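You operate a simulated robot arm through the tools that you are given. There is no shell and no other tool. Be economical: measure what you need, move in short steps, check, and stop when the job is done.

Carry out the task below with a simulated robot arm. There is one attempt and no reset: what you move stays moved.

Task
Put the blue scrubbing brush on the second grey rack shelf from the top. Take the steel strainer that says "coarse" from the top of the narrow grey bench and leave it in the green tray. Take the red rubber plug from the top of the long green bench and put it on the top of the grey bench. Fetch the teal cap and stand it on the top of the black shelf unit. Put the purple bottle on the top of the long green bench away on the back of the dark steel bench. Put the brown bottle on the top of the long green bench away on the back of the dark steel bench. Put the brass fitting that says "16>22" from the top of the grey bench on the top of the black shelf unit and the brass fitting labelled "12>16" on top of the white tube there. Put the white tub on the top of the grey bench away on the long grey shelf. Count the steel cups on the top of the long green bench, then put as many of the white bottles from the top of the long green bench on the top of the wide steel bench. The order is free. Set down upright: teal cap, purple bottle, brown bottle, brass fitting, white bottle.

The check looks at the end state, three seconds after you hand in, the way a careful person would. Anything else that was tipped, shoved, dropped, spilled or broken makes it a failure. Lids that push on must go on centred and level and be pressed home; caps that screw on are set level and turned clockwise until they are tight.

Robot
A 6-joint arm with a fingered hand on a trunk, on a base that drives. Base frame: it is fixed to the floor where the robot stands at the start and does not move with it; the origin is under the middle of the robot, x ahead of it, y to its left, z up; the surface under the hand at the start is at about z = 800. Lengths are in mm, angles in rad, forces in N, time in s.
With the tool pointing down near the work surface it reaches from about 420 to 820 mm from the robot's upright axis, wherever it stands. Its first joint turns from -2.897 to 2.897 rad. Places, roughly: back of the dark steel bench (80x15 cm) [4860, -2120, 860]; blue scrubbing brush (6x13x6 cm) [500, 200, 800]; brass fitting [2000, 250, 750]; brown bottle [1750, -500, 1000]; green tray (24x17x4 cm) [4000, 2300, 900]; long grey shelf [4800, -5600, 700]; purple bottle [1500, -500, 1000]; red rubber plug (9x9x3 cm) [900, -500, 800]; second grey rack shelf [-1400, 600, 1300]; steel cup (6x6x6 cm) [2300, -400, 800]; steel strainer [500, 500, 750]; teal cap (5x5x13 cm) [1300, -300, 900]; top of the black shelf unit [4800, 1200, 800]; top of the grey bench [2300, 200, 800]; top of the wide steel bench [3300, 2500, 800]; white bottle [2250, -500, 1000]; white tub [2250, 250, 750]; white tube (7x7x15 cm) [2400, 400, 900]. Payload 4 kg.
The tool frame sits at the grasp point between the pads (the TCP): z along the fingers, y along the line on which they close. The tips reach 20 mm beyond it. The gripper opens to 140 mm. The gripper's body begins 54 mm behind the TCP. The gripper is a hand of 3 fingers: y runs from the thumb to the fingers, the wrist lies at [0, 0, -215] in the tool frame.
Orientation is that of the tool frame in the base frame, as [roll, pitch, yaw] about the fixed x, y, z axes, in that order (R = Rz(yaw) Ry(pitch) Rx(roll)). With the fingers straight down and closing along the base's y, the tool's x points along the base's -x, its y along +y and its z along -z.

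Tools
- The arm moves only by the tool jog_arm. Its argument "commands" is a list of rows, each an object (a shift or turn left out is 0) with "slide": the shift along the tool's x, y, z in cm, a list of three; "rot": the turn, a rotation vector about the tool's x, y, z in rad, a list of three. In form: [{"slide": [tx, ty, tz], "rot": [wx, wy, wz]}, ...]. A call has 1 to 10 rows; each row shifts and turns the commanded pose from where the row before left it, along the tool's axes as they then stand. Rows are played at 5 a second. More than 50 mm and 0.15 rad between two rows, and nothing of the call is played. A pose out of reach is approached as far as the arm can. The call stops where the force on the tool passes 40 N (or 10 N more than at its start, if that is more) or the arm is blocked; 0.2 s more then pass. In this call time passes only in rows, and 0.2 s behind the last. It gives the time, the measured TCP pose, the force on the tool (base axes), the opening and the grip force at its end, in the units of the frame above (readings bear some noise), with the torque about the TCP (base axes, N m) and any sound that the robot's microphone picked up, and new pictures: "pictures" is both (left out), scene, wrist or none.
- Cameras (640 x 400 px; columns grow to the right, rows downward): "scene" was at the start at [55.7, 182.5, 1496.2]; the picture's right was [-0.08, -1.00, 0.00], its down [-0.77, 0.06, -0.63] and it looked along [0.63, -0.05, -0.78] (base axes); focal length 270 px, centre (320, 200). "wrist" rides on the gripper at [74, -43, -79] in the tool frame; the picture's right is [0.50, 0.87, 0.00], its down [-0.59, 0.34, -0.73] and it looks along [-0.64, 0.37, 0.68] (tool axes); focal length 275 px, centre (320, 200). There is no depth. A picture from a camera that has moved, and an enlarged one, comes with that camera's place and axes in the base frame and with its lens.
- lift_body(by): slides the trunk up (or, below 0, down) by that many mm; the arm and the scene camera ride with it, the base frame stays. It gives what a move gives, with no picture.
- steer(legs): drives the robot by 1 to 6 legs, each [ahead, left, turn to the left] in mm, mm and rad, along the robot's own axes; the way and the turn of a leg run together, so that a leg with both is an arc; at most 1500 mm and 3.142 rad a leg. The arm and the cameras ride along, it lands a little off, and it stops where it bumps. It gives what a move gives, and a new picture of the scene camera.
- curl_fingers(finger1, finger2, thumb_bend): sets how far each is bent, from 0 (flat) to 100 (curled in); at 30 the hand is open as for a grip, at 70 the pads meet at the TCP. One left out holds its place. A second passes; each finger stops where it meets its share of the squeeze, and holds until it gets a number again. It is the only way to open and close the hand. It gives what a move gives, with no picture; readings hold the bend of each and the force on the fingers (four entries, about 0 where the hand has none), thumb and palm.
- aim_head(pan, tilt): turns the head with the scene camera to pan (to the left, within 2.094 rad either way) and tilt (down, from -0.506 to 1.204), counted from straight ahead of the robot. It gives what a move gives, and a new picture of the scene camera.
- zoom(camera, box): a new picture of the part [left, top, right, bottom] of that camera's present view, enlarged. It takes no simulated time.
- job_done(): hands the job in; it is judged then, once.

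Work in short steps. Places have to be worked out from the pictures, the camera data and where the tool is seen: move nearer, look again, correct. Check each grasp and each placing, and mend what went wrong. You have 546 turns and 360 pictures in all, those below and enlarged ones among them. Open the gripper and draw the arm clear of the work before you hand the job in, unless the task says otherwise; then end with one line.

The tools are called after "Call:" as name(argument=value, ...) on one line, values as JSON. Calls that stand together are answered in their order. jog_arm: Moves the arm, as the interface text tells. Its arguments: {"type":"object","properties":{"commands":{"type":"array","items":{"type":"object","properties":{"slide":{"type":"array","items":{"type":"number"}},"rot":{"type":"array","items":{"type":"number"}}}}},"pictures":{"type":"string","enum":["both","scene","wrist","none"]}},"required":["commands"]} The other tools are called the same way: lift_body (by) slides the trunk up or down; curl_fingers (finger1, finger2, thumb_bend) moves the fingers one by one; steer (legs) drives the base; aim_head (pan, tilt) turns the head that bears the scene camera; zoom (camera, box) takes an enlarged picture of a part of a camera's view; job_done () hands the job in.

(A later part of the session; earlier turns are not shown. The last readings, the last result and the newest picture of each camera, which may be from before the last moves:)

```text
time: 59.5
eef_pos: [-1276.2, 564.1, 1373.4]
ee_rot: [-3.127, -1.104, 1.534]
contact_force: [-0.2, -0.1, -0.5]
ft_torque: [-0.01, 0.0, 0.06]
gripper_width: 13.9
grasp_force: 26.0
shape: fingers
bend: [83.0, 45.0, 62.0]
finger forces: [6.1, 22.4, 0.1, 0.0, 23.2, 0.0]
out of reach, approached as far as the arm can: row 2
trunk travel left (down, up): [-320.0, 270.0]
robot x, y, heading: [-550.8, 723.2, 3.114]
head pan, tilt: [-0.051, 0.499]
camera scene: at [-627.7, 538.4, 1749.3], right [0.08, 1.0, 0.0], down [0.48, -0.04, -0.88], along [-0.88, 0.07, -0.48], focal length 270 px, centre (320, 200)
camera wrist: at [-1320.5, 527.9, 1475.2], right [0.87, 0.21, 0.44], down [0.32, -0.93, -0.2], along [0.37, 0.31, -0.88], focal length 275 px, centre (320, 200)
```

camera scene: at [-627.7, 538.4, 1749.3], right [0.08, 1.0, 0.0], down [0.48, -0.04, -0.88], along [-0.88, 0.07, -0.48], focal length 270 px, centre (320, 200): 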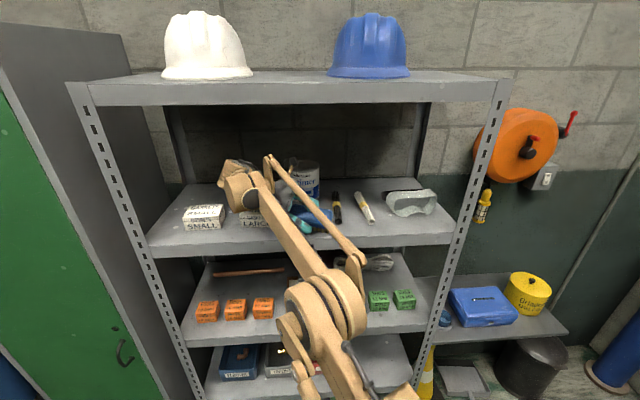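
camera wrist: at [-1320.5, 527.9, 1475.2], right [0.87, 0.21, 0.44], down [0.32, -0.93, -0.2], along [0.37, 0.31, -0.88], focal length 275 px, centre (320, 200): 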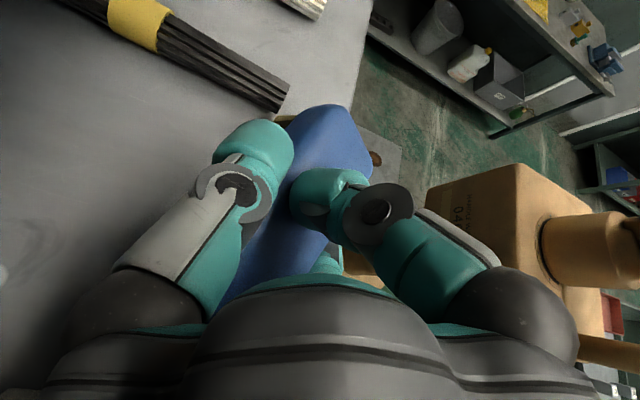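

Position is good at the arm's full stretch. I lower with the trunk in small amounts until contact.

Call:
lift_body(by=-45)

Call:
zoom(camera="scene", box=[180, 140, 420, 280])

```text
time: 59.8
eef_pos: [-1277.1, 563.9, 1373.1]
ee_rot: [-3.117, -1.112, 1.53]
contact_force: [0.6, -2.1, 15.5]
ft_torque: [-0.23, -0.19, 0.04]
gripper_width: 13.6
grasp_force: 30.7
shape: fingers
bend: [83.0, 46.0, 62.0]
finger forces: [11.6, 22.0, 0.0, 0.1, 27.6, 0.0]
trunk travel left (down, up): [-315.0, 275.0]
robot x, y, heading: [-552.7, 721.3, 3.118]
head pan, tilt: [-0.051, 0.499]
stopped: the force on the tool passed its limit at 57 N (the readings are from after the stop); the commanded pose is now the measured one
```

```text
2.67 times, centred on (300, 210) of scene
camera zoom: at [-628.4, 538.4, 1744.3], right [0.08, 1.0, 0.0], down [0.48, -0.04, -0.88], along [-0.88, 0.07, -0.48], focal length 721 px, centre (373, 173)
```

zoom: 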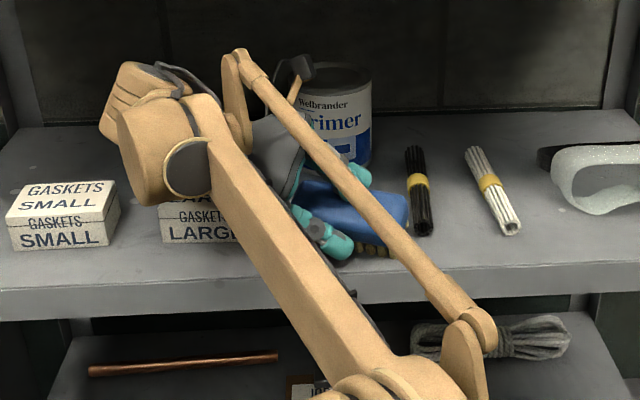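

The brush touches already, so the shelf is near z 1300. I open the fingers gently.

Call:
curl_fingers(finger1=60, finger2=36, thumb_bend=50)

Call:
curl_fingers(finger1=40, finger2=30, thumb_bend=35)

Call:
zoom(camera="wrist", box=[0, 0, 640, 400])

Call:
zoom(camera="scene", box=[180, 140, 420, 280])

```text
time: 60.8
eef_pos: [-1277.2, 562.5, 1370.7]
ee_rot: [-3.122, -1.11, 1.529]
contact_force: [-0.4, 0.5, 0.2]
ft_torque: [0.0, 0.01, -0.03]
gripper_width: 48.8
grasp_force: 0.2
shape: fingers
bend: [60.0, 36.0, 50.0]
finger forces: [0.0, 0.3, 0.0, 0.1, 0.5, 0.0]
trunk travel left (down, up): [-315.0, 275.0]
robot x, y, heading: [-552.5, 721.5, 3.118]
head pan, tilt: [-0.051, 0.499]
```

```text
time: 61.8
eef_pos: [-1278.4, 563.0, 1371.0]
ee_rot: [-3.119, -1.11, 1.528]
contact_force: [-2.8, -0.1, 6.1]
ft_torque: [-0.11, -0.12, -0.03]
gripper_width: 102.1
grasp_force: 3.9
shape: fingers
bend: [40.0, 34.0, 35.0]
finger forces: [0.0, 6.9, 0.0, 0.0, 0.0, 0.0]
trunk travel left (down, up): [-315.0, 275.0]
robot x, y, heading: [-552.0, 722.0, 3.116]
head pan, tilt: [-0.051, 0.499]
```

```text
1.00 times, centred on (320, 200) of wrist (not enlarged: the box is as wide or as high as the picture)
camera zoom: at [-1321.3, 527.5, 1473.1], right [0.88, 0.2, 0.44], down [0.32, -0.93, -0.2], along [0.37, 0.32, -0.88], focal length 275 px, centre (320, 200)
```

zoom: 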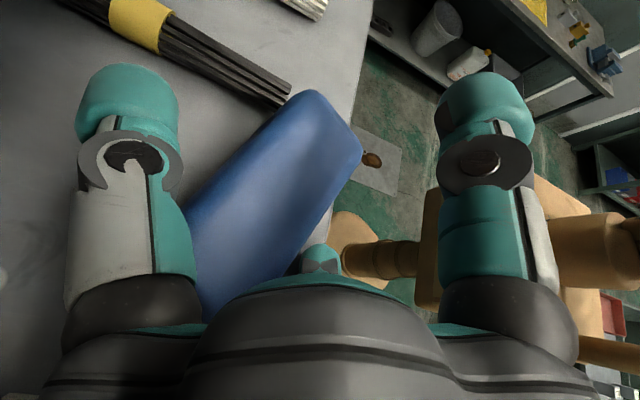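

```text
2.67 times, centred on (300, 210) of scene
camera zoom: at [-629.4, 538.3, 1744.3], right [0.08, 1.0, 0.0], down [0.48, -0.04, -0.88], along [-0.88, 0.07, -0.48], focal length 721 px, centre (373, 173)
```

zoom: 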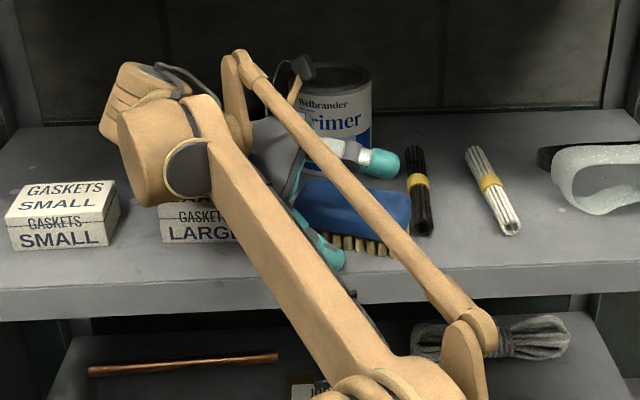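

The brush rests on the shelf, free. I raise 50 mm so the thumb clears it, then back out.

Call:
lift_body(by=50)

Call:
zoom(camera="scene", box=[140, 60, 460, 280])

```text
time: 62.8
eef_pos: [-1277.4, 563.7, 1420.9]
ee_rot: [-3.118, -1.109, 1.529]
contact_force: [0.2, 0.2, -0.3]
ft_torque: [-0.01, 0.03, 0.0]
gripper_width: 102.5
grasp_force: 0.2
shape: fingers
bend: [40.0, 30.0, 35.0]
finger forces: [0.0, 0.0, 0.1, 0.0, 0.1, 0.1]
trunk travel left (down, up): [-365.0, 225.0]
robot x, y, heading: [-553.3, 721.1, 3.115]
head pan, tilt: [-0.051, 0.499]
```

```text
1.82 times, centred on (300, 170) of scene
camera zoom: at [-630.1, 537.8, 1794.1], right [0.08, 1.0, 0.0], down [0.48, -0.04, -0.88], along [-0.88, 0.07, -0.48], focal length 491 px, centre (356, 254)
```

zoom: 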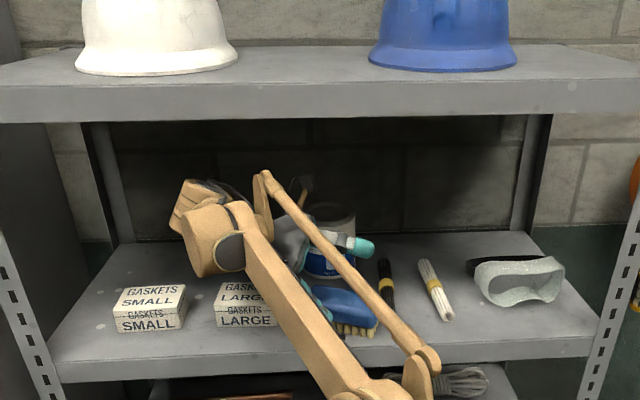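

Clear of the brush; I back out with the base and look.

Call:
steer(legs=[[-280, 0, 0]])

Call:
zoom(camera="scene", box=[100, 100, 500, 320])

```text
time: 64.7
eef_pos: [-995.5, 556.3, 1422.3]
ee_rot: [-3.118, -1.11, 1.53]
contact_force: [0.8, 0.3, -0.2]
ft_torque: [-0.01, -0.02, 0.03]
gripper_width: 102.3
grasp_force: 0.0
shape: fingers
bend: [40.0, 30.0, 35.0]
finger forces: [0.0, 0.0, 0.0, 0.1, 0.0, 0.0]
trunk travel left (down, up): [-365.0, 225.0]
robot x, y, heading: [-270.4, 715.6, 3.118]
head pan, tilt: [-0.051, 0.499]
camera scene: at [-347.0, 530.9, 1794.3], right [0.08, 1.0, 0.0], down [0.48, -0.04, -0.88], along [-0.88, 0.07, -0.48], focal length 270 px, centre (320, 200)
```

scene: 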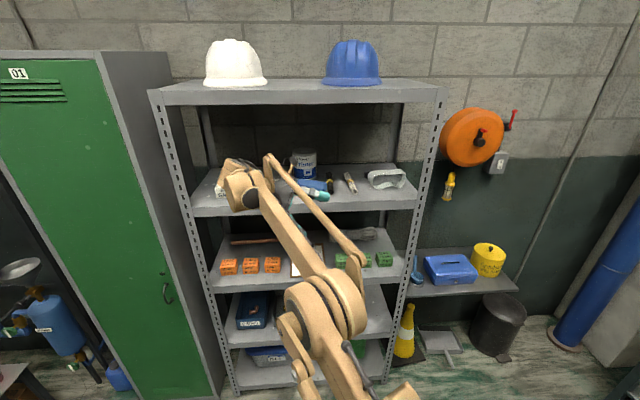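

```text
1.60 times, centred on (300, 210) of scene
camera zoom: at [-347.0, 530.9, 1794.3], right [0.08, 1.0, 0.0], down [0.48, -0.04, -0.88], along [-0.88, 0.07, -0.48], focal length 432 px, centre (352, 184)
```

zoom: 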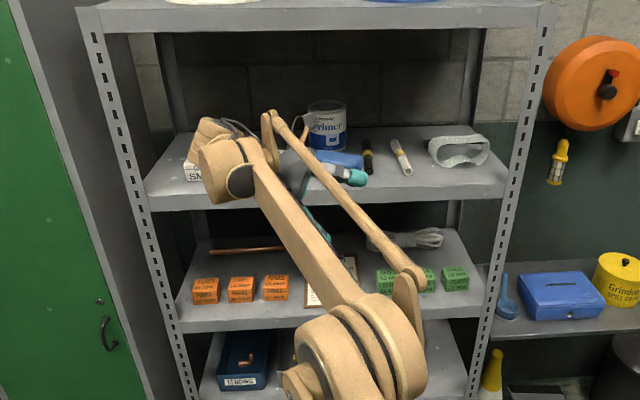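

The brush is placed. Now I bring the hand back to vertical and retract.

Call:
jog_arm(commands=[{"slide": [0, 3, 0], "rot": [0, -0.14, 0]}, {"slide": [0, 3, 0], "rot": [0, -0.14, 0]}, {"slide": [0, 3, 0], "rot": [0, -0.14, 0]}, {"slide": [0, 3, 0], "rot": [0, -0.14, 0]}, {"slide": [0, 3, 0], "rot": [0, -0.14, 0]}, {"slide": [0, 3, 0], "rot": [0, -0.14, 0]}, {"slide": [0, 3, 0], "rot": [0, -0.14, 0]}, {"rot": [0, -0.13, 0]}], pictures="none")

Call:
jog_arm(commands=[{"rot": [0, 0, 0.15]}, {"rot": [0, 0, 0.15]}, {"rot": [0, 0, 0.15]}, {"rot": [0, 0, 0.15]}, {"rot": [0, 0, 0.15]}, {"rot": [0, 0, 0.15]}, {"rot": [0, 0, 0.15]}, {"rot": [0, 0, 0.15]}, {"rot": [0, 0, 0.15]}, {"rot": [0, 0, 0.15]}], pictures="none")

Call:
curl_fingers(finger1=30, finger2=30, thumb_bend=30)

```text
time: 66.5
eef_pos: [-786.9, 553.7, 1418.8]
ee_rot: [-3.132, 0.002, 1.547]
contact_force: [-0.2, 0.6, -1.4]
ft_torque: [0.01, -0.04, -0.01]
gripper_width: 102.6
grasp_force: 0.0
shape: fingers
bend: [40.0, 30.0, 35.0]
finger forces: [0.0, 0.1, 0.0, 0.0, 0.0, 0.0]
trunk travel left (down, up): [-365.0, 225.0]
robot x, y, heading: [-270.2, 715.7, 3.116]
head pan, tilt: [-0.051, 0.499]
```

```text
time: 68.7
eef_pos: [-786.5, 551.6, 1419.6]
ee_rot: [-3.141, 0.008, 0.046]
contact_force: [-0.5, -0.8, 0.5]
ft_torque: [-0.02, 0.03, -0.01]
gripper_width: 102.5
grasp_force: 0.0
shape: fingers
bend: [40.0, 30.0, 35.0]
finger forces: [0.0, 0.0, 0.0, 0.0, 0.0, 0.0]
trunk travel left (down, up): [-365.0, 225.0]
robot x, y, heading: [-271.2, 715.7, 3.116]
head pan, tilt: [-0.051, 0.499]
```

```text
time: 69.7
eef_pos: [-787.1, 551.5, 1419.4]
ee_rot: [-3.139, 0.007, 0.052]
contact_force: [0.0, -0.9, -0.2]
ft_torque: [0.02, -0.01, 0.0]
gripper_width: 124.1
grasp_force: 0.1
shape: fingers
bend: [30.0, 30.0, 30.0]
finger forces: [0.0, 0.0, 0.0, 0.0, 0.1, 0.0]
trunk travel left (down, up): [-365.0, 225.0]
robot x, y, heading: [-272.2, 716.9, 3.116]
head pan, tilt: [-0.051, 0.499]
```

Now the coarse strainer, which I estimate at [410, 550], z 800–900. I turn back to face the bench.

Call:
steer(legs=[[0, 0, 1.57], [0, 0, 1.597], [150, -266, 0]])

Call:
aim_head(pan=0.1, tilt=1.0)

```text
time: 79.5
eef_pos: [391.2, 643.5, 1418.2]
ee_rot: [-3.141, 0.009, -3.052]
contact_force: [-0.1, -0.2, 0.8]
ft_torque: [0.02, 0.0, -0.02]
gripper_width: 124.1
grasp_force: 0.1
shape: fingers
bend: [30.0, 30.0, 30.0]
finger forces: [0.0, 0.0, 0.1, 0.0, 0.0, 0.0]
trunk travel left (down, up): [-365.0, 225.0]
robot x, y, heading: [-118.9, 462.1, 0.016]
head pan, tilt: [-0.051, 0.499]
camera scene: at [-47.9, 643.8, 1794.3], right [-0.04, -1.0, 0.0], down [-0.48, 0.02, -0.88], along [0.88, -0.03, -0.48], focal length 270 px, centre (320, 200)
```

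scene: 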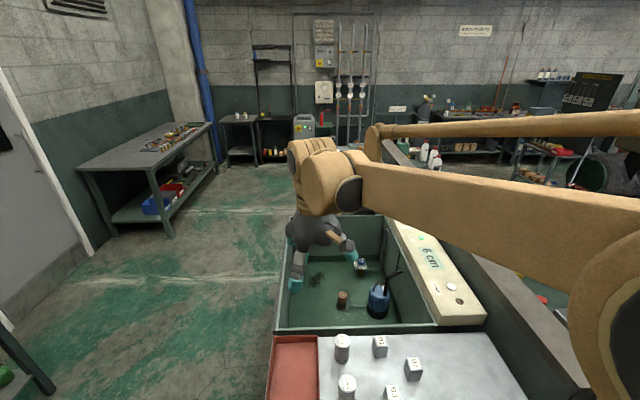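

```text
time: 80.4
eef_pos: [391.4, 644.1, 1418.9]
ee_rot: [-3.138, 0.01, -3.052]
contact_force: [0.5, -0.1, 1.1]
ft_torque: [0.0, -0.02, 0.02]
gripper_width: 124.1
grasp_force: 0.0
shape: fingers
bend: [30.0, 30.0, 30.0]
finger forces: [0.0, 0.1, 0.0, 0.1, 0.0, 0.0]
trunk travel left (down, up): [-365.0, 225.0]
robot x, y, heading: [-117.2, 456.8, 0.015]
head pan, tilt: [0.099, 1.0]
camera scene: at [-70.1, 656.0, 1753.2], right [0.11, -0.99, 0.0], down [-0.84, -0.1, -0.54], along [0.54, 0.06, -0.84], focal length 270 px, centre (320, 200)
```

scene: 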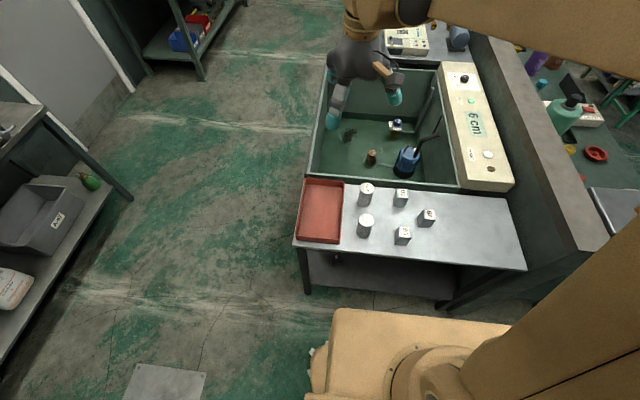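

I rotate the hand so it closes along x and lower the trunk over the bench.

Call:
jog_arm(commands=[{"rot": [0, 0, -0.148]}, {"rot": [0, 0, -0.148]}, {"rot": [0, 0, -0.148]}, {"rot": [0, 0, -0.148]}, {"rot": [0, 0, -0.148]}, {"rot": [0, 0, -0.148]}, {"rot": [0, 0, -0.148]}, {"rot": [0, 0, -0.148]}, {"rot": [0, 0, -0.148]}, {"rot": [0, 0, -0.148]}], pictures="none")

Call:
lift_body(by=-300)

Call:
jog_arm(commands=[{"slide": [4.8, -1.2, 0]}, {"slide": [4.8, -1.2, 0]}], pictures="both")

```text
time: 82.6
eef_pos: [391.4, 645.9, 1420.0]
ee_rot: [-3.133, 0.0, -1.568]
contact_force: [0.0, -0.1, 0.4]
ft_torque: [-0.01, 0.0, 0.05]
gripper_width: 124.0
grasp_force: 0.0
shape: fingers
bend: [30.0, 30.0, 30.0]
finger forces: [0.1, 0.0, 0.0, 0.0, 0.1, 0.0]
trunk travel left (down, up): [-365.0, 225.0]
robot x, y, heading: [-117.6, 460.6, 0.019]
head pan, tilt: [0.099, 1.0]
```

```text
time: 85.6
eef_pos: [390.0, 646.3, 1118.7]
ee_rot: [-3.132, 0.001, -1.573]
contact_force: [0.7, 0.1, -0.1]
ft_torque: [0.01, 0.03, -0.03]
gripper_width: 124.1
grasp_force: 0.1
shape: fingers
bend: [30.0, 30.0, 30.0]
finger forces: [0.1, 0.0, 0.0, 0.0, 0.0, 0.1]
trunk travel left (down, up): [-65.0, 525.0]
robot x, y, heading: [-112.4, 460.4, 0.013]
head pan, tilt: [0.099, 1.0]
```

```text
time: 86.2
eef_pos: [413.7, 547.4, 1118.4]
ee_rot: [-3.133, 0.001, -1.571]
contact_force: [0.3, 0.0, 0.1]
ft_torque: [0.04, 0.02, 0.02]
gripper_width: 124.1
grasp_force: 0.0
shape: fingers
bend: [30.0, 30.0, 30.0]
finger forces: [0.0, 0.0, 0.1, 0.1, 0.0, 0.0]
trunk travel left (down, up): [-65.0, 525.0]
robot x, y, heading: [-113.5, 463.3, 0.013]
head pan, tilt: [0.099, 1.0]
camera scene: at [-70.3, 655.6, 1453.2], right [0.11, -0.99, 0.0], down [-0.84, -0.1, -0.54], along [0.54, 0.06, -0.84], focal length 270 px, centre (320, 200)
camera wrist: at [455.2, 474.3, 1198.0], right [-0.87, -0.5, -0.01], down [-0.35, 0.59, 0.73], along [-0.36, 0.64, -0.68], focal length 275 px, centre (320, 200)
```

scene: 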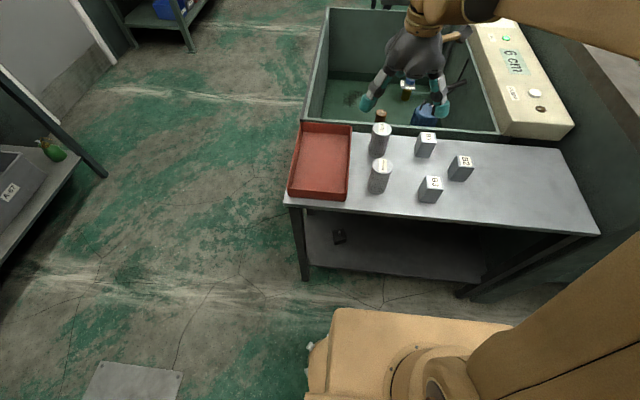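
wrist: 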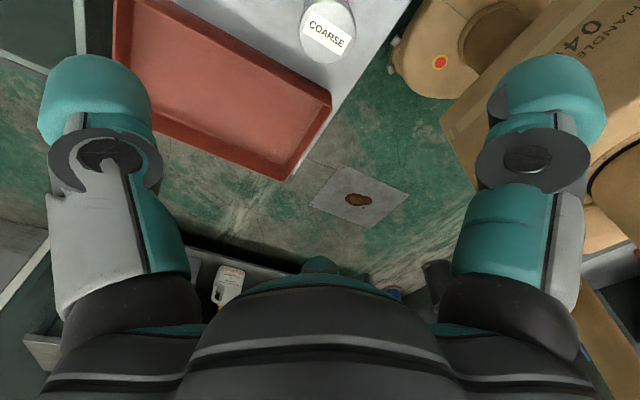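

The strainer is at about [411, 546], top ~895. I descend over it to z≈862.

Call:
jog_arm(commands=[{"slide": [0, 0.3, 4.5]}, {"slide": [0, 0, 4.5]}, {"slide": [0, 0, 4.5]}, {"slide": [0, 0, 4.5]}, {"slide": [0, 0, 4.0]}, {"slide": [0, 0, 3.6]}], pictures="both")

```text
time: 87.6
eef_pos: [412.5, 548.7, 861.6]
ee_rot: [-3.133, 0.0, -1.575]
contact_force: [-0.9, 0.3, -0.2]
ft_torque: [0.03, -0.01, 0.0]
gripper_width: 124.3
grasp_force: 0.0
shape: fingers
bend: [30.0, 30.0, 30.0]
finger forces: [0.1, 0.0, 0.1, 0.0, 0.1, 0.1]
trunk travel left (down, up): [-65.0, 525.0]
robot x, y, heading: [-118.3, 460.8, 0.015]
head pan, tilt: [0.099, 1.0]
camera scene: at [-69.9, 656.2, 1453.1], right [0.11, -0.99, 0.0], down [-0.84, -0.1, -0.54], along [0.54, 0.06, -0.84], focal length 270 px, centre (320, 200)
camera wrist: at [454.1, 475.7, 941.5], right [-0.87, -0.5, -0.01], down [-0.35, 0.59, 0.73], along [-0.36, 0.64, -0.68], focal length 275 px, centre (320, 200)
```

scene: 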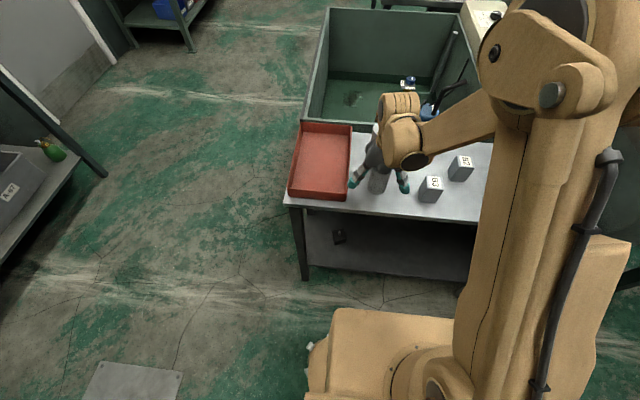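
wrist: 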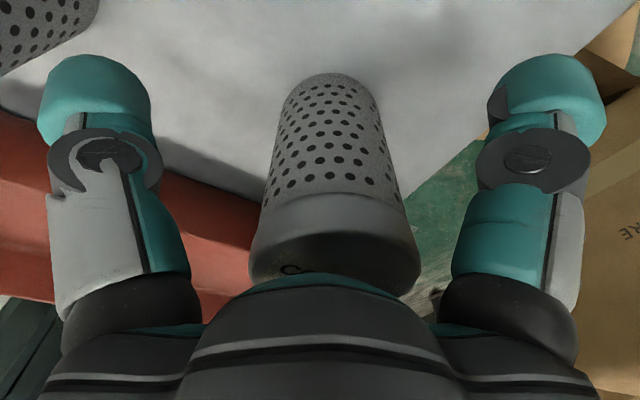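

The strainer is centred between the fingers; I close the hand.

Call:
curl_fingers(finger1=70, finger2=70, thumb_bend=70)

Call:
jog_arm(commands=[{"slide": [0, 0, -4]}, {"slide": [0, 0, -4.5]}, {"slide": [0, 0, -4.5]}, {"slide": [0, 0, -4.5]}], pictures="both")

```text
time: 88.6
eef_pos: [414.0, 548.9, 862.7]
ee_rot: [-3.133, -0.001, -1.573]
contact_force: [-1.0, 0.3, 0.0]
ft_torque: [-0.01, -0.03, 0.0]
gripper_width: 44.1
grasp_force: 24.0
shape: fingers
bend: [56.0, 56.0, 59.0]
finger forces: [12.5, 11.9, 0.0, 0.1, 24.3, 0.1]
trunk travel left (down, up): [-65.0, 525.0]
robot x, y, heading: [-120.0, 460.7, 0.016]
head pan, tilt: [0.099, 1.0]
```

```text
time: 89.6
eef_pos: [411.5, 549.6, 1037.6]
ee_rot: [-3.131, 0.0, -1.572]
contact_force: [0.1, -0.4, -1.7]
ft_torque: [0.01, 0.0, 0.02]
gripper_width: 44.0
grasp_force: 24.1
shape: fingers
bend: [56.0, 56.0, 59.0]
finger forces: [12.6, 11.7, 0.0, 0.1, 24.2, 0.1]
trunk travel left (down, up): [-65.0, 525.0]
robot x, y, heading: [-114.7, 462.2, 0.012]
head pan, tilt: [0.099, 1.0]
camera scene: at [-70.7, 656.1, 1453.1], right [0.11, -0.99, 0.0], down [-0.84, -0.1, -0.54], along [0.54, 0.06, -0.84], focal length 270 px, centre (320, 200)
camera wrist: at [452.4, 476.1, 1116.6], right [-0.87, -0.5, -0.01], down [-0.35, 0.59, 0.73], along [-0.36, 0.64, -0.68], focal length 275 px, centre (320, 200)
```

scene: 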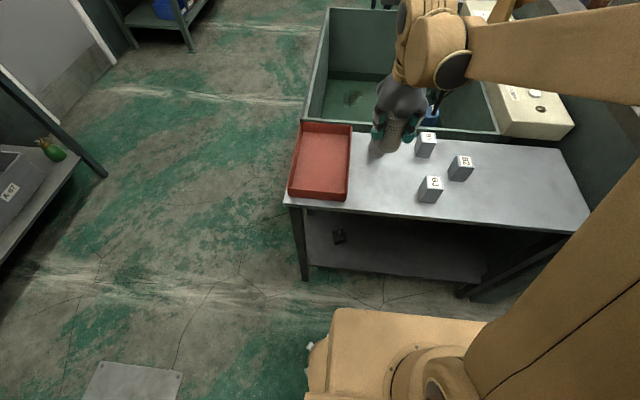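
wrist: 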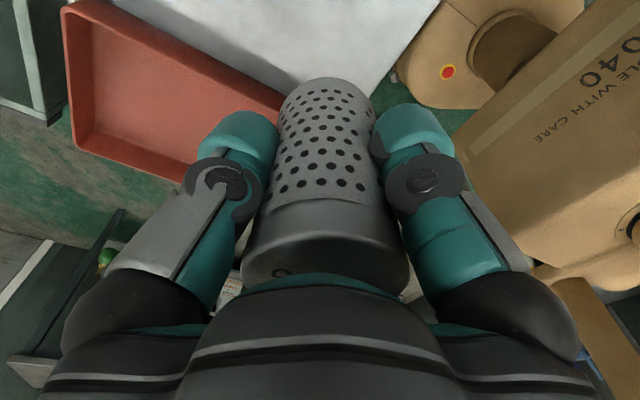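

The strainer is held. I back off, move to the open lane at y≈1400 and drive toward the wide steel bench.

Call:
steer(legs=[[-350, 0, 0], [0, 930, 0], [1500, 0, 0], [1300, 0, 0]])

Call:
aim_head(pan=0.6, tilt=0.4)

```text
time: 109.5
eef_pos: [2850.5, 1538.1, 1036.2]
ee_rot: [-3.132, 0.0, -1.549]
contact_force: [0.4, -1.3, -2.6]
ft_torque: [0.0, 0.01, 0.03]
gripper_width: 44.1
grasp_force: 24.2
shape: fingers
bend: [56.0, 56.0, 59.0]
finger forces: [12.7, 12.0, 0.0, 0.0, 24.1, 0.1]
trunk travel left (down, up): [-65.0, 525.0]
robot x, y, heading: [2322.6, 1436.8, 0.039]
head pan, tilt: [0.099, 1.0]
camera scene: at [2365.8, 1633.7, 1453.1], right [0.14, -0.99, 0.0], down [-0.83, -0.12, -0.54], along [0.53, 0.07, -0.84], focal length 270 px, centre (320, 200)
```

scene: 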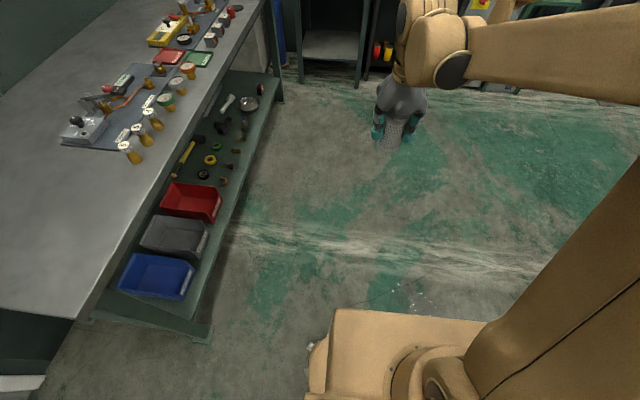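

```text
time: 110.5
eef_pos: [2850.3, 1538.3, 1036.6]
ee_rot: [-3.133, 0.001, -1.55]
contact_force: [0.1, -0.4, -2.0]
ft_torque: [-0.06, 0.01, -0.01]
gripper_width: 43.7
grasp_force: 24.3
shape: fingers
bend: [56.0, 56.0, 59.0]
finger forces: [12.6, 12.0, 0.0, 0.0, 24.1, 0.0]
trunk travel left (down, up): [-65.0, 525.0]
robot x, y, heading: [2326.0, 1436.7, 0.038]
head pan, tilt: [0.6, 0.4]
camera scene: at [2371.1, 1679.3, 1503.3], right [0.6, -0.8, 0.0], down [-0.31, -0.23, -0.92], along [0.74, 0.55, -0.39], focal length 270 px, centre (320, 200)
```

scene: 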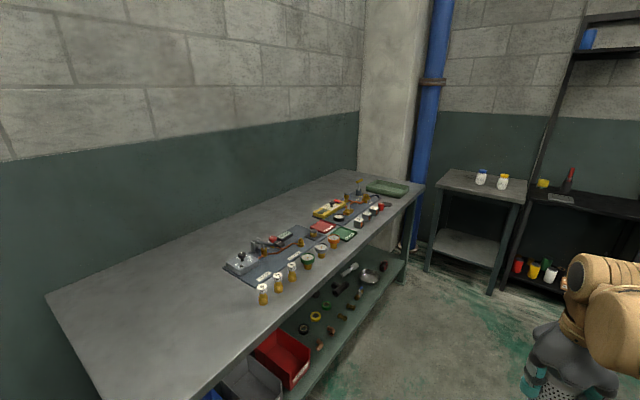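

The green tray is at the far right end of the bench, near [3978, 2324]. I raise a bit, drive along, turn to face the bench, and approach.

Call:
lift_body(by=150)

Call:
steer(legs=[[1300, 0, 0], [0, 0, 1.532], [0, -330, 0], [150, 0, 0]])

Call:
aim_head(pan=-0.1, tilt=0.9)

```text
time: 112.3
eef_pos: [2850.4, 1537.0, 1186.6]
ee_rot: [-3.134, 0.0, -1.549]
contact_force: [0.5, 0.5, -2.3]
ft_torque: [0.0, -0.01, -0.02]
gripper_width: 44.2
grasp_force: 24.0
shape: fingers
bend: [56.0, 56.0, 59.0]
finger forces: [12.6, 12.0, 0.0, 0.1, 24.1, 0.0]
trunk travel left (down, up): [-215.0, 375.0]
robot x, y, heading: [2321.2, 1435.4, 0.041]
head pan, tilt: [0.6, 0.4]
```

```text
time: 125.2
eef_pos: [3858.9, 2179.9, 1186.2]
ee_rot: [-3.133, 0.0, -0.018]
contact_force: [0.0, 0.4, -2.5]
ft_torque: [-0.03, -0.02, -0.03]
gripper_width: 43.7
grasp_force: 23.7
shape: fingers
bend: [56.0, 56.0, 59.0]
finger forces: [11.6, 11.7, 0.0, 0.0, 23.6, 0.0]
trunk travel left (down, up): [-215.0, 375.0]
robot x, y, heading: [3943.3, 1648.4, 1.57]
head pan, tilt: [0.6, 0.4]
camera scene: at [3697.3, 1705.7, 1653.3], right [0.83, 0.56, 0.0], down [0.22, -0.32, -0.92], along [-0.52, 0.76, -0.39], focal length 270 px, centre (320, 200)
```

scene: 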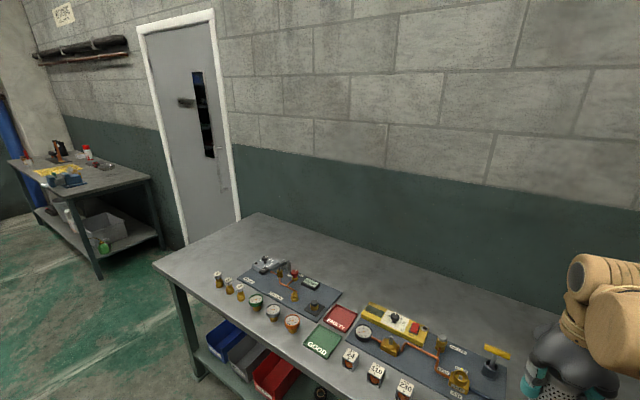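

```text
time: 126.3
eef_pos: [3860.9, 2178.0, 1186.5]
ee_rot: [-3.136, 0.0, -0.018]
contact_force: [0.3, -0.3, -2.5]
ft_torque: [0.0, 0.03, 0.0]
gripper_width: 43.8
grasp_force: 23.8
shape: fingers
bend: [56.0, 56.0, 59.0]
finger forces: [11.9, 11.7, 0.0, 0.0, 23.6, 0.0]
trunk travel left (down, up): [-215.0, 375.0]
robot x, y, heading: [3938.8, 1647.6, 1.57]
head pan, tilt: [-0.099, 0.901]
camera scene: at [3757.1, 1702.3, 1610.4], right [0.99, -0.1, 0.0], down [-0.08, -0.78, -0.62], along [0.06, 0.62, -0.78], focal length 270 px, centre (320, 200)
```

scene: 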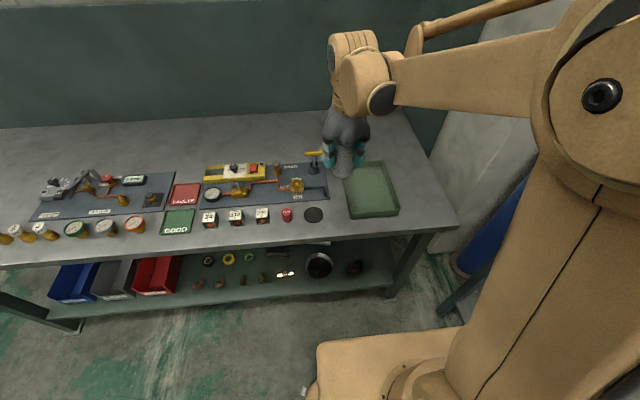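

Tray centre is about [3992, 2290]. I move the strainer over it.

Call:
jog_arm(commands=[{"slide": [3.3, -2.8, 0]}, {"slide": [3.3, -2.8, 0]}, {"slide": [3.3, -2.8, 0]}, {"slide": [3.3, -2.8, 0]}, {"slide": [0, 0, 4.5]}, {"slide": [0, 0, 4.5]}], pictures="both")

```text
time: 127.7
eef_pos: [3879.4, 2281.1, 1096.5]
ee_rot: [-3.134, -0.004, -0.027]
contact_force: [0.3, -0.5, -3.0]
ft_torque: [0.03, 0.0, -0.02]
gripper_width: 43.7
grasp_force: 24.1
shape: fingers
bend: [56.0, 56.0, 59.0]
finger forces: [11.9, 11.7, 0.0, 0.1, 23.5, 0.0]
out of reach, approached as far as the arm can: row 1, 2, 3, 4, 5
trunk travel left (down, up): [-215.0, 375.0]
robot x, y, heading: [3940.2, 1646.0, 1.569]
head pan, tilt: [-0.099, 0.901]
camera scene: at [3757.1, 1703.6, 1610.3], right [0.99, -0.1, 0.0], down [-0.08, -0.78, -0.62], along [0.06, 0.62, -0.78], focal length 270 px, centre (320, 200)
camera wrist: at [3952.8, 2322.0, 1176.3], right [0.48, -0.88, -0.01], down [-0.6, -0.33, 0.73], along [-0.64, -0.34, -0.68], focal length 275 px, centre (320, 200)
```

scene: 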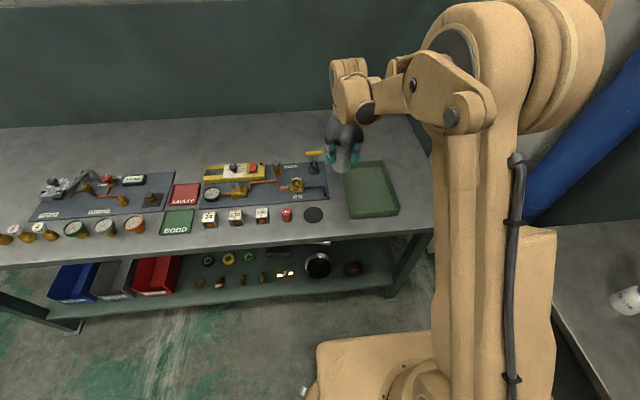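
wrist: 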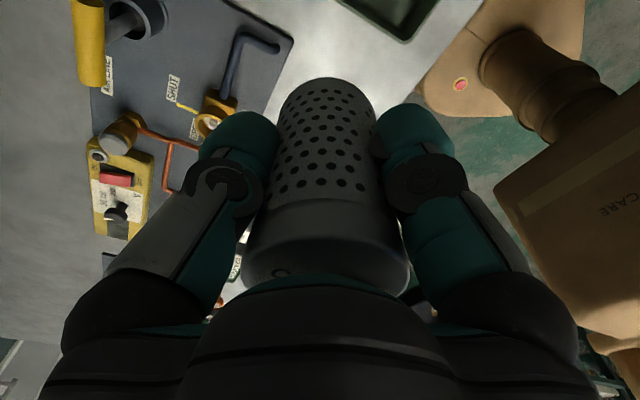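

The wrist roll limits motion to the right. I turn the hand back 0.75 rad (the strainer is round) and then move over the tray.

Call:
jog_arm(commands=[{"rot": [0, 0, 0.15]}, {"rot": [0, 0, 0.15]}, {"rot": [0, 0, 0.15]}, {"rot": [0, 0, 0.15]}, {"rot": [0, 0, 0.15]}, {"slide": [2.52, -2.81, 0]}, {"slide": [2.52, -2.81, 0]}, {"slide": [2.52, -2.81, 0]}], pictures="both")

```text
time: 129.5
eef_pos: [3995.7, 2290.5, 1098.0]
ee_rot: [-3.135, 0.007, -0.769]
contact_force: [0.5, 0.1, -2.2]
ft_torque: [-0.01, 0.01, 0.02]
gripper_width: 43.4
grasp_force: 23.4
shape: fingers
bend: [56.0, 56.0, 59.0]
finger forces: [12.0, 11.5, 0.1, 0.0, 23.3, 0.0]
trunk travel left (down, up): [-215.0, 375.0]
robot x, y, heading: [3941.0, 1648.0, 1.568]
head pan, tilt: [-0.099, 0.901]
camera scene: at [3758.5, 1702.7, 1610.5], right [0.99, -0.1, 0.0], down [-0.08, -0.78, -0.62], along [0.06, 0.62, -0.78], focal length 270 px, centre (320, 200)
camera wrist: at [4077.9, 2269.3, 1177.4], right [-0.24, -0.97, -0.01], down [-0.66, 0.16, 0.74], along [-0.71, 0.18, -0.68], focal length 275 px, centre (320, 200)
```

scene: 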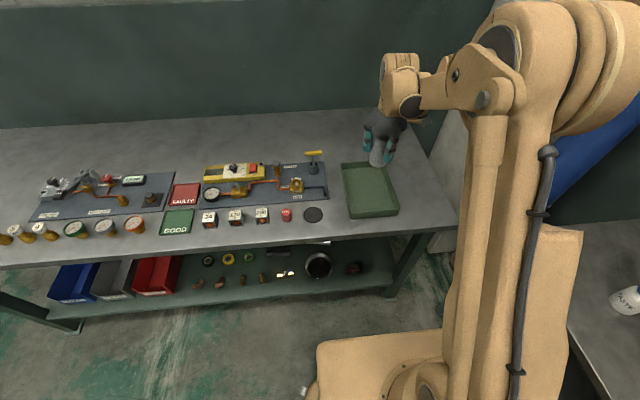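
wrist: 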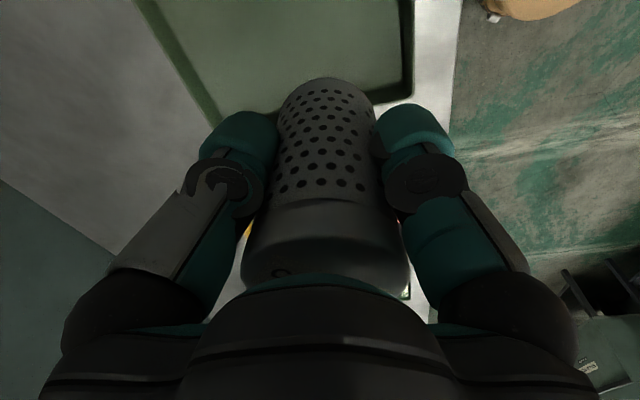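

Combining both views, the tray centre is nearer [4003, 2325] with rim z≈850. I shift and descend in steps.

Call:
jog_arm(commands=[{"slide": [-1.9, -3.0, 2]}, {"slide": [0, 0, 4.5]}, {"slide": [0, 0, 4.5]}, {"slide": [0, 0, 4.5]}], pictures="both")

```text
time: 130.5
eef_pos: [4000.9, 2325.8, 944.2]
ee_rot: [-3.134, 0.004, -0.769]
contact_force: [-0.5, 0.2, -2.3]
ft_torque: [0.0, 0.01, 0.0]
gripper_width: 43.6
grasp_force: 23.7
shape: fingers
bend: [56.0, 56.0, 59.0]
finger forces: [11.9, 11.9, 0.1, 0.1, 23.3, 0.0]
trunk travel left (down, up): [-215.0, 375.0]
robot x, y, heading: [3945.1, 1648.0, 1.569]
head pan, tilt: [-0.099, 0.901]
camera scene: at [3757.2, 1703.3, 1610.3], right [0.99, -0.1, 0.0], down [-0.08, -0.78, -0.62], along [0.06, 0.62, -0.78], focal length 270 px, centre (320, 200)
camera wrist: at [4084.1, 2305.0, 1021.6], right [-0.24, -0.97, -0.01], down [-0.66, 0.16, 0.74], along [-0.71, 0.18, -0.68], focal length 275 px, centre (320, 200)
```

scene: 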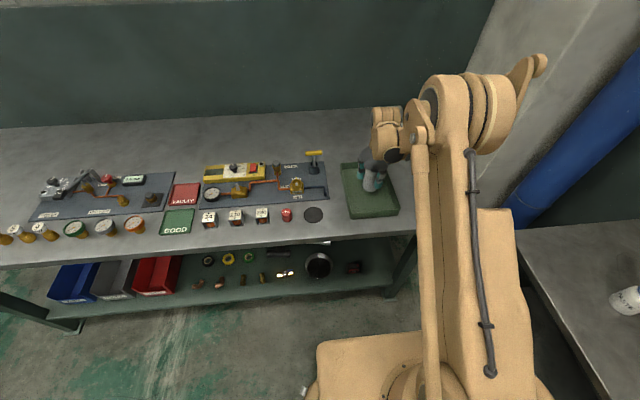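
wrist: 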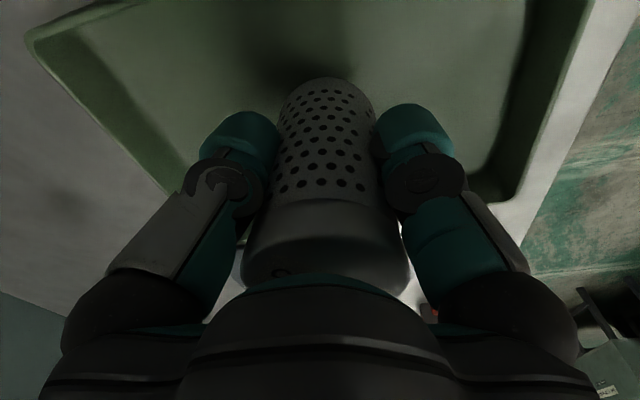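

The strainer is over the tray interior. I lower gently until it touches.

Call:
jog_arm(commands=[{"slide": [0, 0, 2.5]}, {"slide": [0, 0, 1.5]}, {"slide": [0, 0, 1]}, {"slide": [0, 0, 1]}, {"slide": [0, 0, 1]}, {"slide": [0, 0, 1]}], pictures="wrist")

```text
time: 131.4
eef_pos: [4001.6, 2323.4, 896.3]
ee_rot: [-3.133, 0.007, -0.768]
contact_force: [-0.3, 0.7, 28.7]
ft_torque: [0.28, -0.05, 0.02]
gripper_width: 40.3
grasp_force: 33.4
shape: fingers
bend: [54.0, 55.0, 63.0]
finger forces: [16.2, 16.2, 0.0, 0.1, 18.0, 16.0]
trunk travel left (down, up): [-215.0, 375.0]
robot x, y, heading: [3938.5, 1649.0, 1.573]
head pan, tilt: [-0.099, 0.901]
stopped in row 4: the force on the tool passed its limit at 61 N (the readings are from after the stop); the commanded pose is now the measured one
camera wrist: at [4083.4, 2302.8, 975.1], right [-0.24, -0.97, -0.01], down [-0.66, 0.16, 0.74], along [-0.71, 0.19, -0.68], focal length 275 px, centre (320, 200)
```

wrist: 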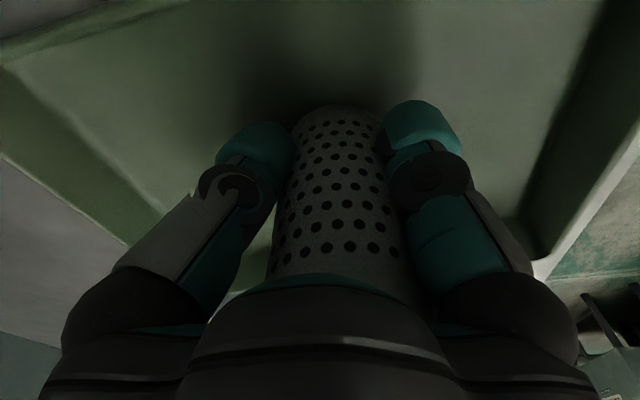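

It is seated on the tray floor (it slid up a bit in the grip). I release and withdraw.

Call:
curl_fingers(finger1=30, finger2=30, thumb_bend=30)

Call:
jog_arm(commands=[{"slide": [0, 0, -2]}, {"slide": [0, 0, -4]}, {"slide": [0, 0, -4.5]}, {"slide": [0, 0, -4.5]}, {"slide": [0, 0, -4.5]}], pictures="both")

```text
time: 132.4
eef_pos: [4001.0, 2323.0, 895.7]
ee_rot: [-3.133, 0.007, -0.767]
contact_force: [1.7, 0.0, 30.2]
ft_torque: [-0.27, 0.13, -0.05]
gripper_width: 124.0
grasp_force: 16.1
shape: fingers
bend: [30.0, 31.0, 30.0]
finger forces: [0.1, 1.3, 0.1, 0.0, 0.0, 30.4]
trunk travel left (down, up): [-215.0, 375.0]
robot x, y, heading: [3940.6, 1648.2, 1.57]
head pan, tilt: [-0.099, 0.901]
```

```text
time: 133.6
eef_pos: [4000.3, 2321.6, 1089.3]
ee_rot: [-3.135, 0.008, -0.768]
contact_force: [0.2, 0.4, -0.2]
ft_torque: [0.05, 0.04, -0.02]
gripper_width: 124.1
grasp_force: 0.0
shape: fingers
bend: [30.0, 30.0, 30.0]
finger forces: [0.0, 0.0, 0.1, 0.0, 0.0, 0.0]
trunk travel left (down, up): [-215.0, 375.0]
robot x, y, heading: [3941.0, 1646.9, 1.57]
head pan, tilt: [-0.099, 0.901]
camera scene: at [3757.3, 1701.5, 1610.4], right [0.99, -0.1, 0.0], down [-0.08, -0.78, -0.62], along [0.06, 0.62, -0.78], focal length 270 px, centre (320, 200)
camera wrist: at [4083.0, 2300.6, 1168.2], right [-0.24, -0.97, -0.01], down [-0.66, 0.16, 0.74], along [-0.71, 0.18, -0.68], focal length 275 px, centre (320, 200)
```

scene: 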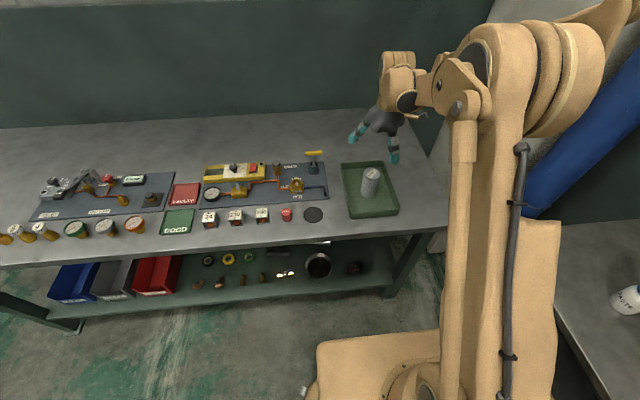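
wrist: 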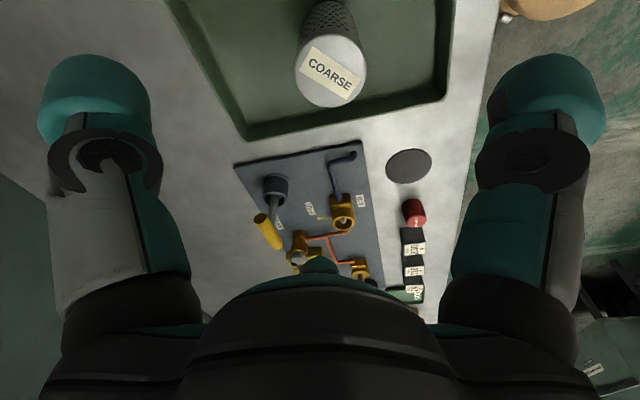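

The strainer marked COARSE stands in the green tray. Next I retract and drive to the grey bench, facing it from the +y side.

Call:
jog_arm(commands=[{"slide": [0, 4.7, -2]}, {"slide": [0, 4.7, 0]}, {"slide": [0, 4.7, 0]}, {"slide": [0, 4.7, 0]}, {"slide": [0, 4.7, 0]}, {"rot": [0, 0, 0.15]}, {"rot": [0, 0, 0.15]}, {"rot": [0, 0, 0.15]}, {"rot": [0, 0, 0.15]}, {"rot": [0, 0, 0.15]}], pictures="none")

Call:
steer(legs=[[-300, 0, 0], [0, 1500, 0], [0, 0, 1.571], [0, 0, 1.571]])

Call:
aim_head(pan=0, tilt=0.6)

```text
refused: row 1 steps farther than a row can; nothing moved
```

```text
time: 150.3
eef_pos: [2375.6, 685.0, 1088.2]
ee_rot: [-3.136, 0.007, 2.378]
contact_force: [-0.4, 0.1, -0.6]
ft_torque: [0.0, 0.03, -0.01]
gripper_width: 124.0
grasp_force: 0.0
shape: fingers
bend: [30.0, 30.0, 30.0]
finger forces: [0.0, 0.0, 0.0, 0.1, 0.0, 0.0]
trunk travel left (down, up): [-215.0, 375.0]
robot x, y, heading: [2432.0, 1362.7, -1.569]
head pan, tilt: [-0.099, 0.901]
camera scene: at [2615.1, 1302.0, 1610.4], right [-1.0, 0.1, 0.0], down [0.07, 0.78, -0.62], along [-0.06, -0.62, -0.78], focal length 270 px, centre (320, 200)
```

scene: 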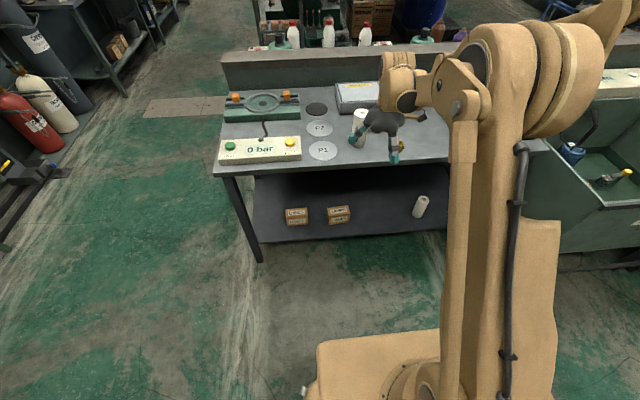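

```text
time: 151.1
eef_pos: [2375.5, 684.2, 1089.3]
ee_rot: [-3.133, 0.008, 2.379]
contact_force: [-0.1, 0.3, 0.2]
ft_torque: [0.01, 0.02, 0.01]
gripper_width: 124.3
grasp_force: 0.2
shape: fingers
bend: [30.0, 30.0, 30.0]
finger forces: [0.1, 0.0, 0.0, 0.1, 0.0, 0.0]
trunk travel left (down, up): [-215.0, 375.0]
robot x, y, heading: [2430.6, 1356.9, -1.566]
head pan, tilt: [0.0, 0.6]
camera scene: at [2622.5, 1288.7, 1635.1], right [-1.0, 0.0, 0.0], down [0.0, 0.57, -0.82], along [0.0, -0.82, -0.57], focal length 270 px, centre (320, 200)
```

scene: 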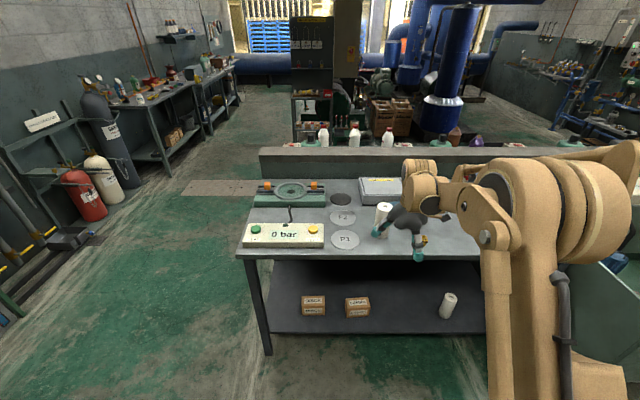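

I retract the hand to uncover the view of the bench.

Call:
jog_arm(commands=[{"slide": [0, 4.7, 0]}, {"slide": [0, 4.7, 0]}, {"slide": [0, 4.7, 0]}, {"slide": [0, 4.7, 0]}, {"slide": [0, 4.7, 0]}, {"rot": [0, 0, 0.15]}, {"rot": [0, 0, 0.15]}, {"rot": [0, 0, 0.15]}, {"rot": [0, 0, 0.15]}, {"rot": [0, 0, 0.15]}], pictures="none")

Call:
steer(legs=[[0, -420, 0]])

Call:
aim_head(pan=0.35, tilt=0.75)

```text
time: 153.3
eef_pos: [2537.6, 855.1, 1086.6]
ee_rot: [-3.14, 0.009, 1.626]
contact_force: [0.0, 0.0, 0.0]
ft_torque: [0.02, 0.02, 0.01]
gripper_width: 124.1
grasp_force: 0.1
shape: fingers
bend: [30.0, 30.0, 30.0]
finger forces: [0.0, 0.0, 0.0, 0.1, 0.1, 0.1]
trunk travel left (down, up): [-215.0, 375.0]
robot x, y, heading: [2431.4, 1358.2, -1.568]
head pan, tilt: [0.0, 0.6]
```

```text
time: 155.9
eef_pos: [2111.0, 853.0, 1087.2]
ee_rot: [-3.14, 0.011, 1.63]
contact_force: [-0.4, -0.4, 0.2]
ft_torque: [0.02, -0.05, 0.0]
gripper_width: 124.0
grasp_force: 0.2
shape: fingers
bend: [30.0, 30.0, 30.0]
finger forces: [0.0, 0.1, 0.0, 0.1, 0.0, 0.0]
trunk travel left (down, up): [-215.0, 375.0]
robot x, y, heading: [2008.6, 1351.9, -1.564]
head pan, tilt: [0.0, 0.6]
camera scene: at [2194.0, 1287.3, 1635.3], right [-1.0, 0.0, 0.0], down [0.0, 0.57, -0.82], along [0.0, -0.82, -0.57], focal length 270 px, centre (320, 200)
```

scene: 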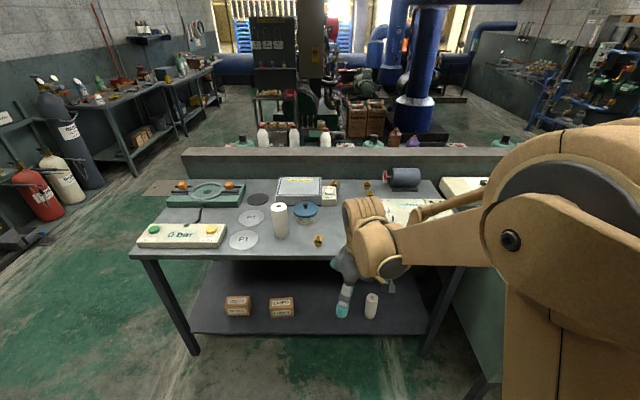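

```text
time: 156.8
eef_pos: [2111.9, 852.3, 1086.5]
ee_rot: [-3.139, 0.011, 1.631]
contact_force: [0.4, 0.2, 0.2]
ft_torque: [0.02, -0.01, 0.03]
gripper_width: 124.2
grasp_force: 0.2
shape: fingers
bend: [30.0, 30.0, 30.0]
finger forces: [0.0, 0.1, 0.0, 0.0, 0.1, 0.1]
trunk travel left (down, up): [-215.0, 375.0]
robot x, y, heading: [2010.9, 1359.8, -1.57]
head pan, tilt: [0.351, 0.75]
camera scene: at [2223.3, 1298.0, 1622.3], right [-0.94, -0.35, 0.0], down [-0.24, 0.64, -0.73], along [0.25, -0.69, -0.68], focal length 270 px, centre (320, 200)
```

scene: 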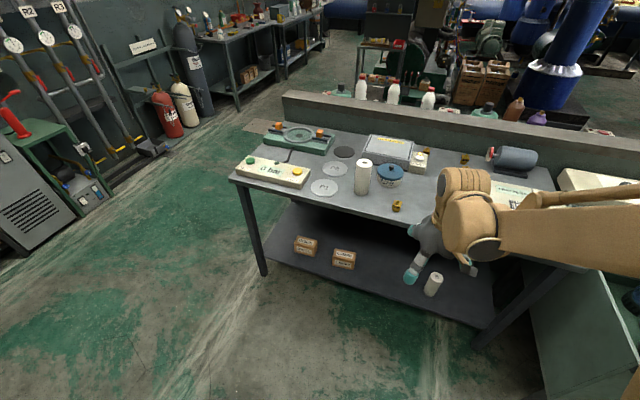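

Now I can see the grey bench. I zoom for detail.

Call:
zoom(camera="scene", box=[220, 100, 460, 250])

Call:
zoom(camera="scene", box=[320, 120, 480, 220])

```text
2.67 times, centred on (340, 175) of scene
camera zoom: at [2223.3, 1298.0, 1622.3], right [-0.94, -0.35, 0.0], down [-0.24, 0.64, -0.73], along [0.25, -0.69, -0.68], focal length 721 px, centre (267, 267)
```

zoom: 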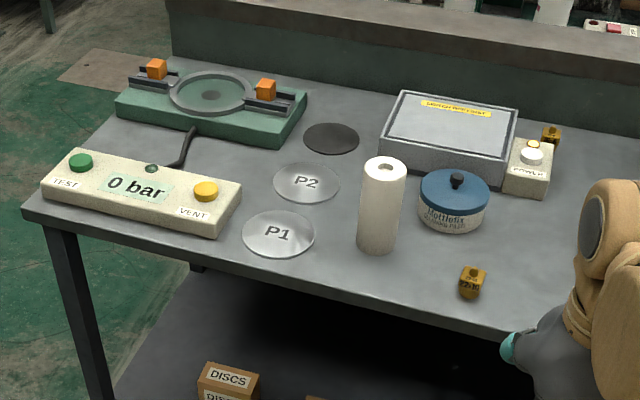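

```text
4.00 times, centred on (400, 170) of scene
camera zoom: at [2223.3, 1298.0, 1622.3], right [-0.94, -0.35, 0.0], down [-0.24, 0.64, -0.73], along [0.25, -0.69, -0.68], focal length 1081 px, centre (0, 320)
```

zoom: 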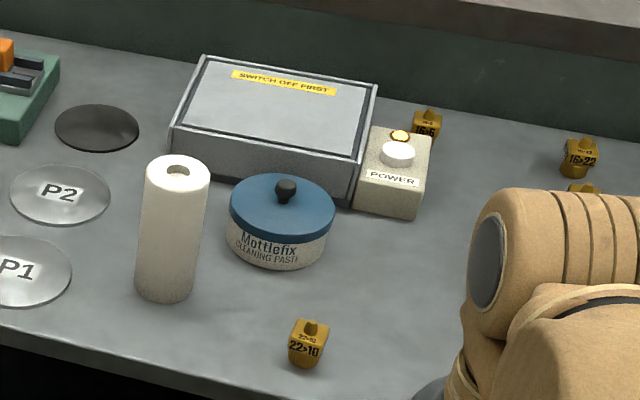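

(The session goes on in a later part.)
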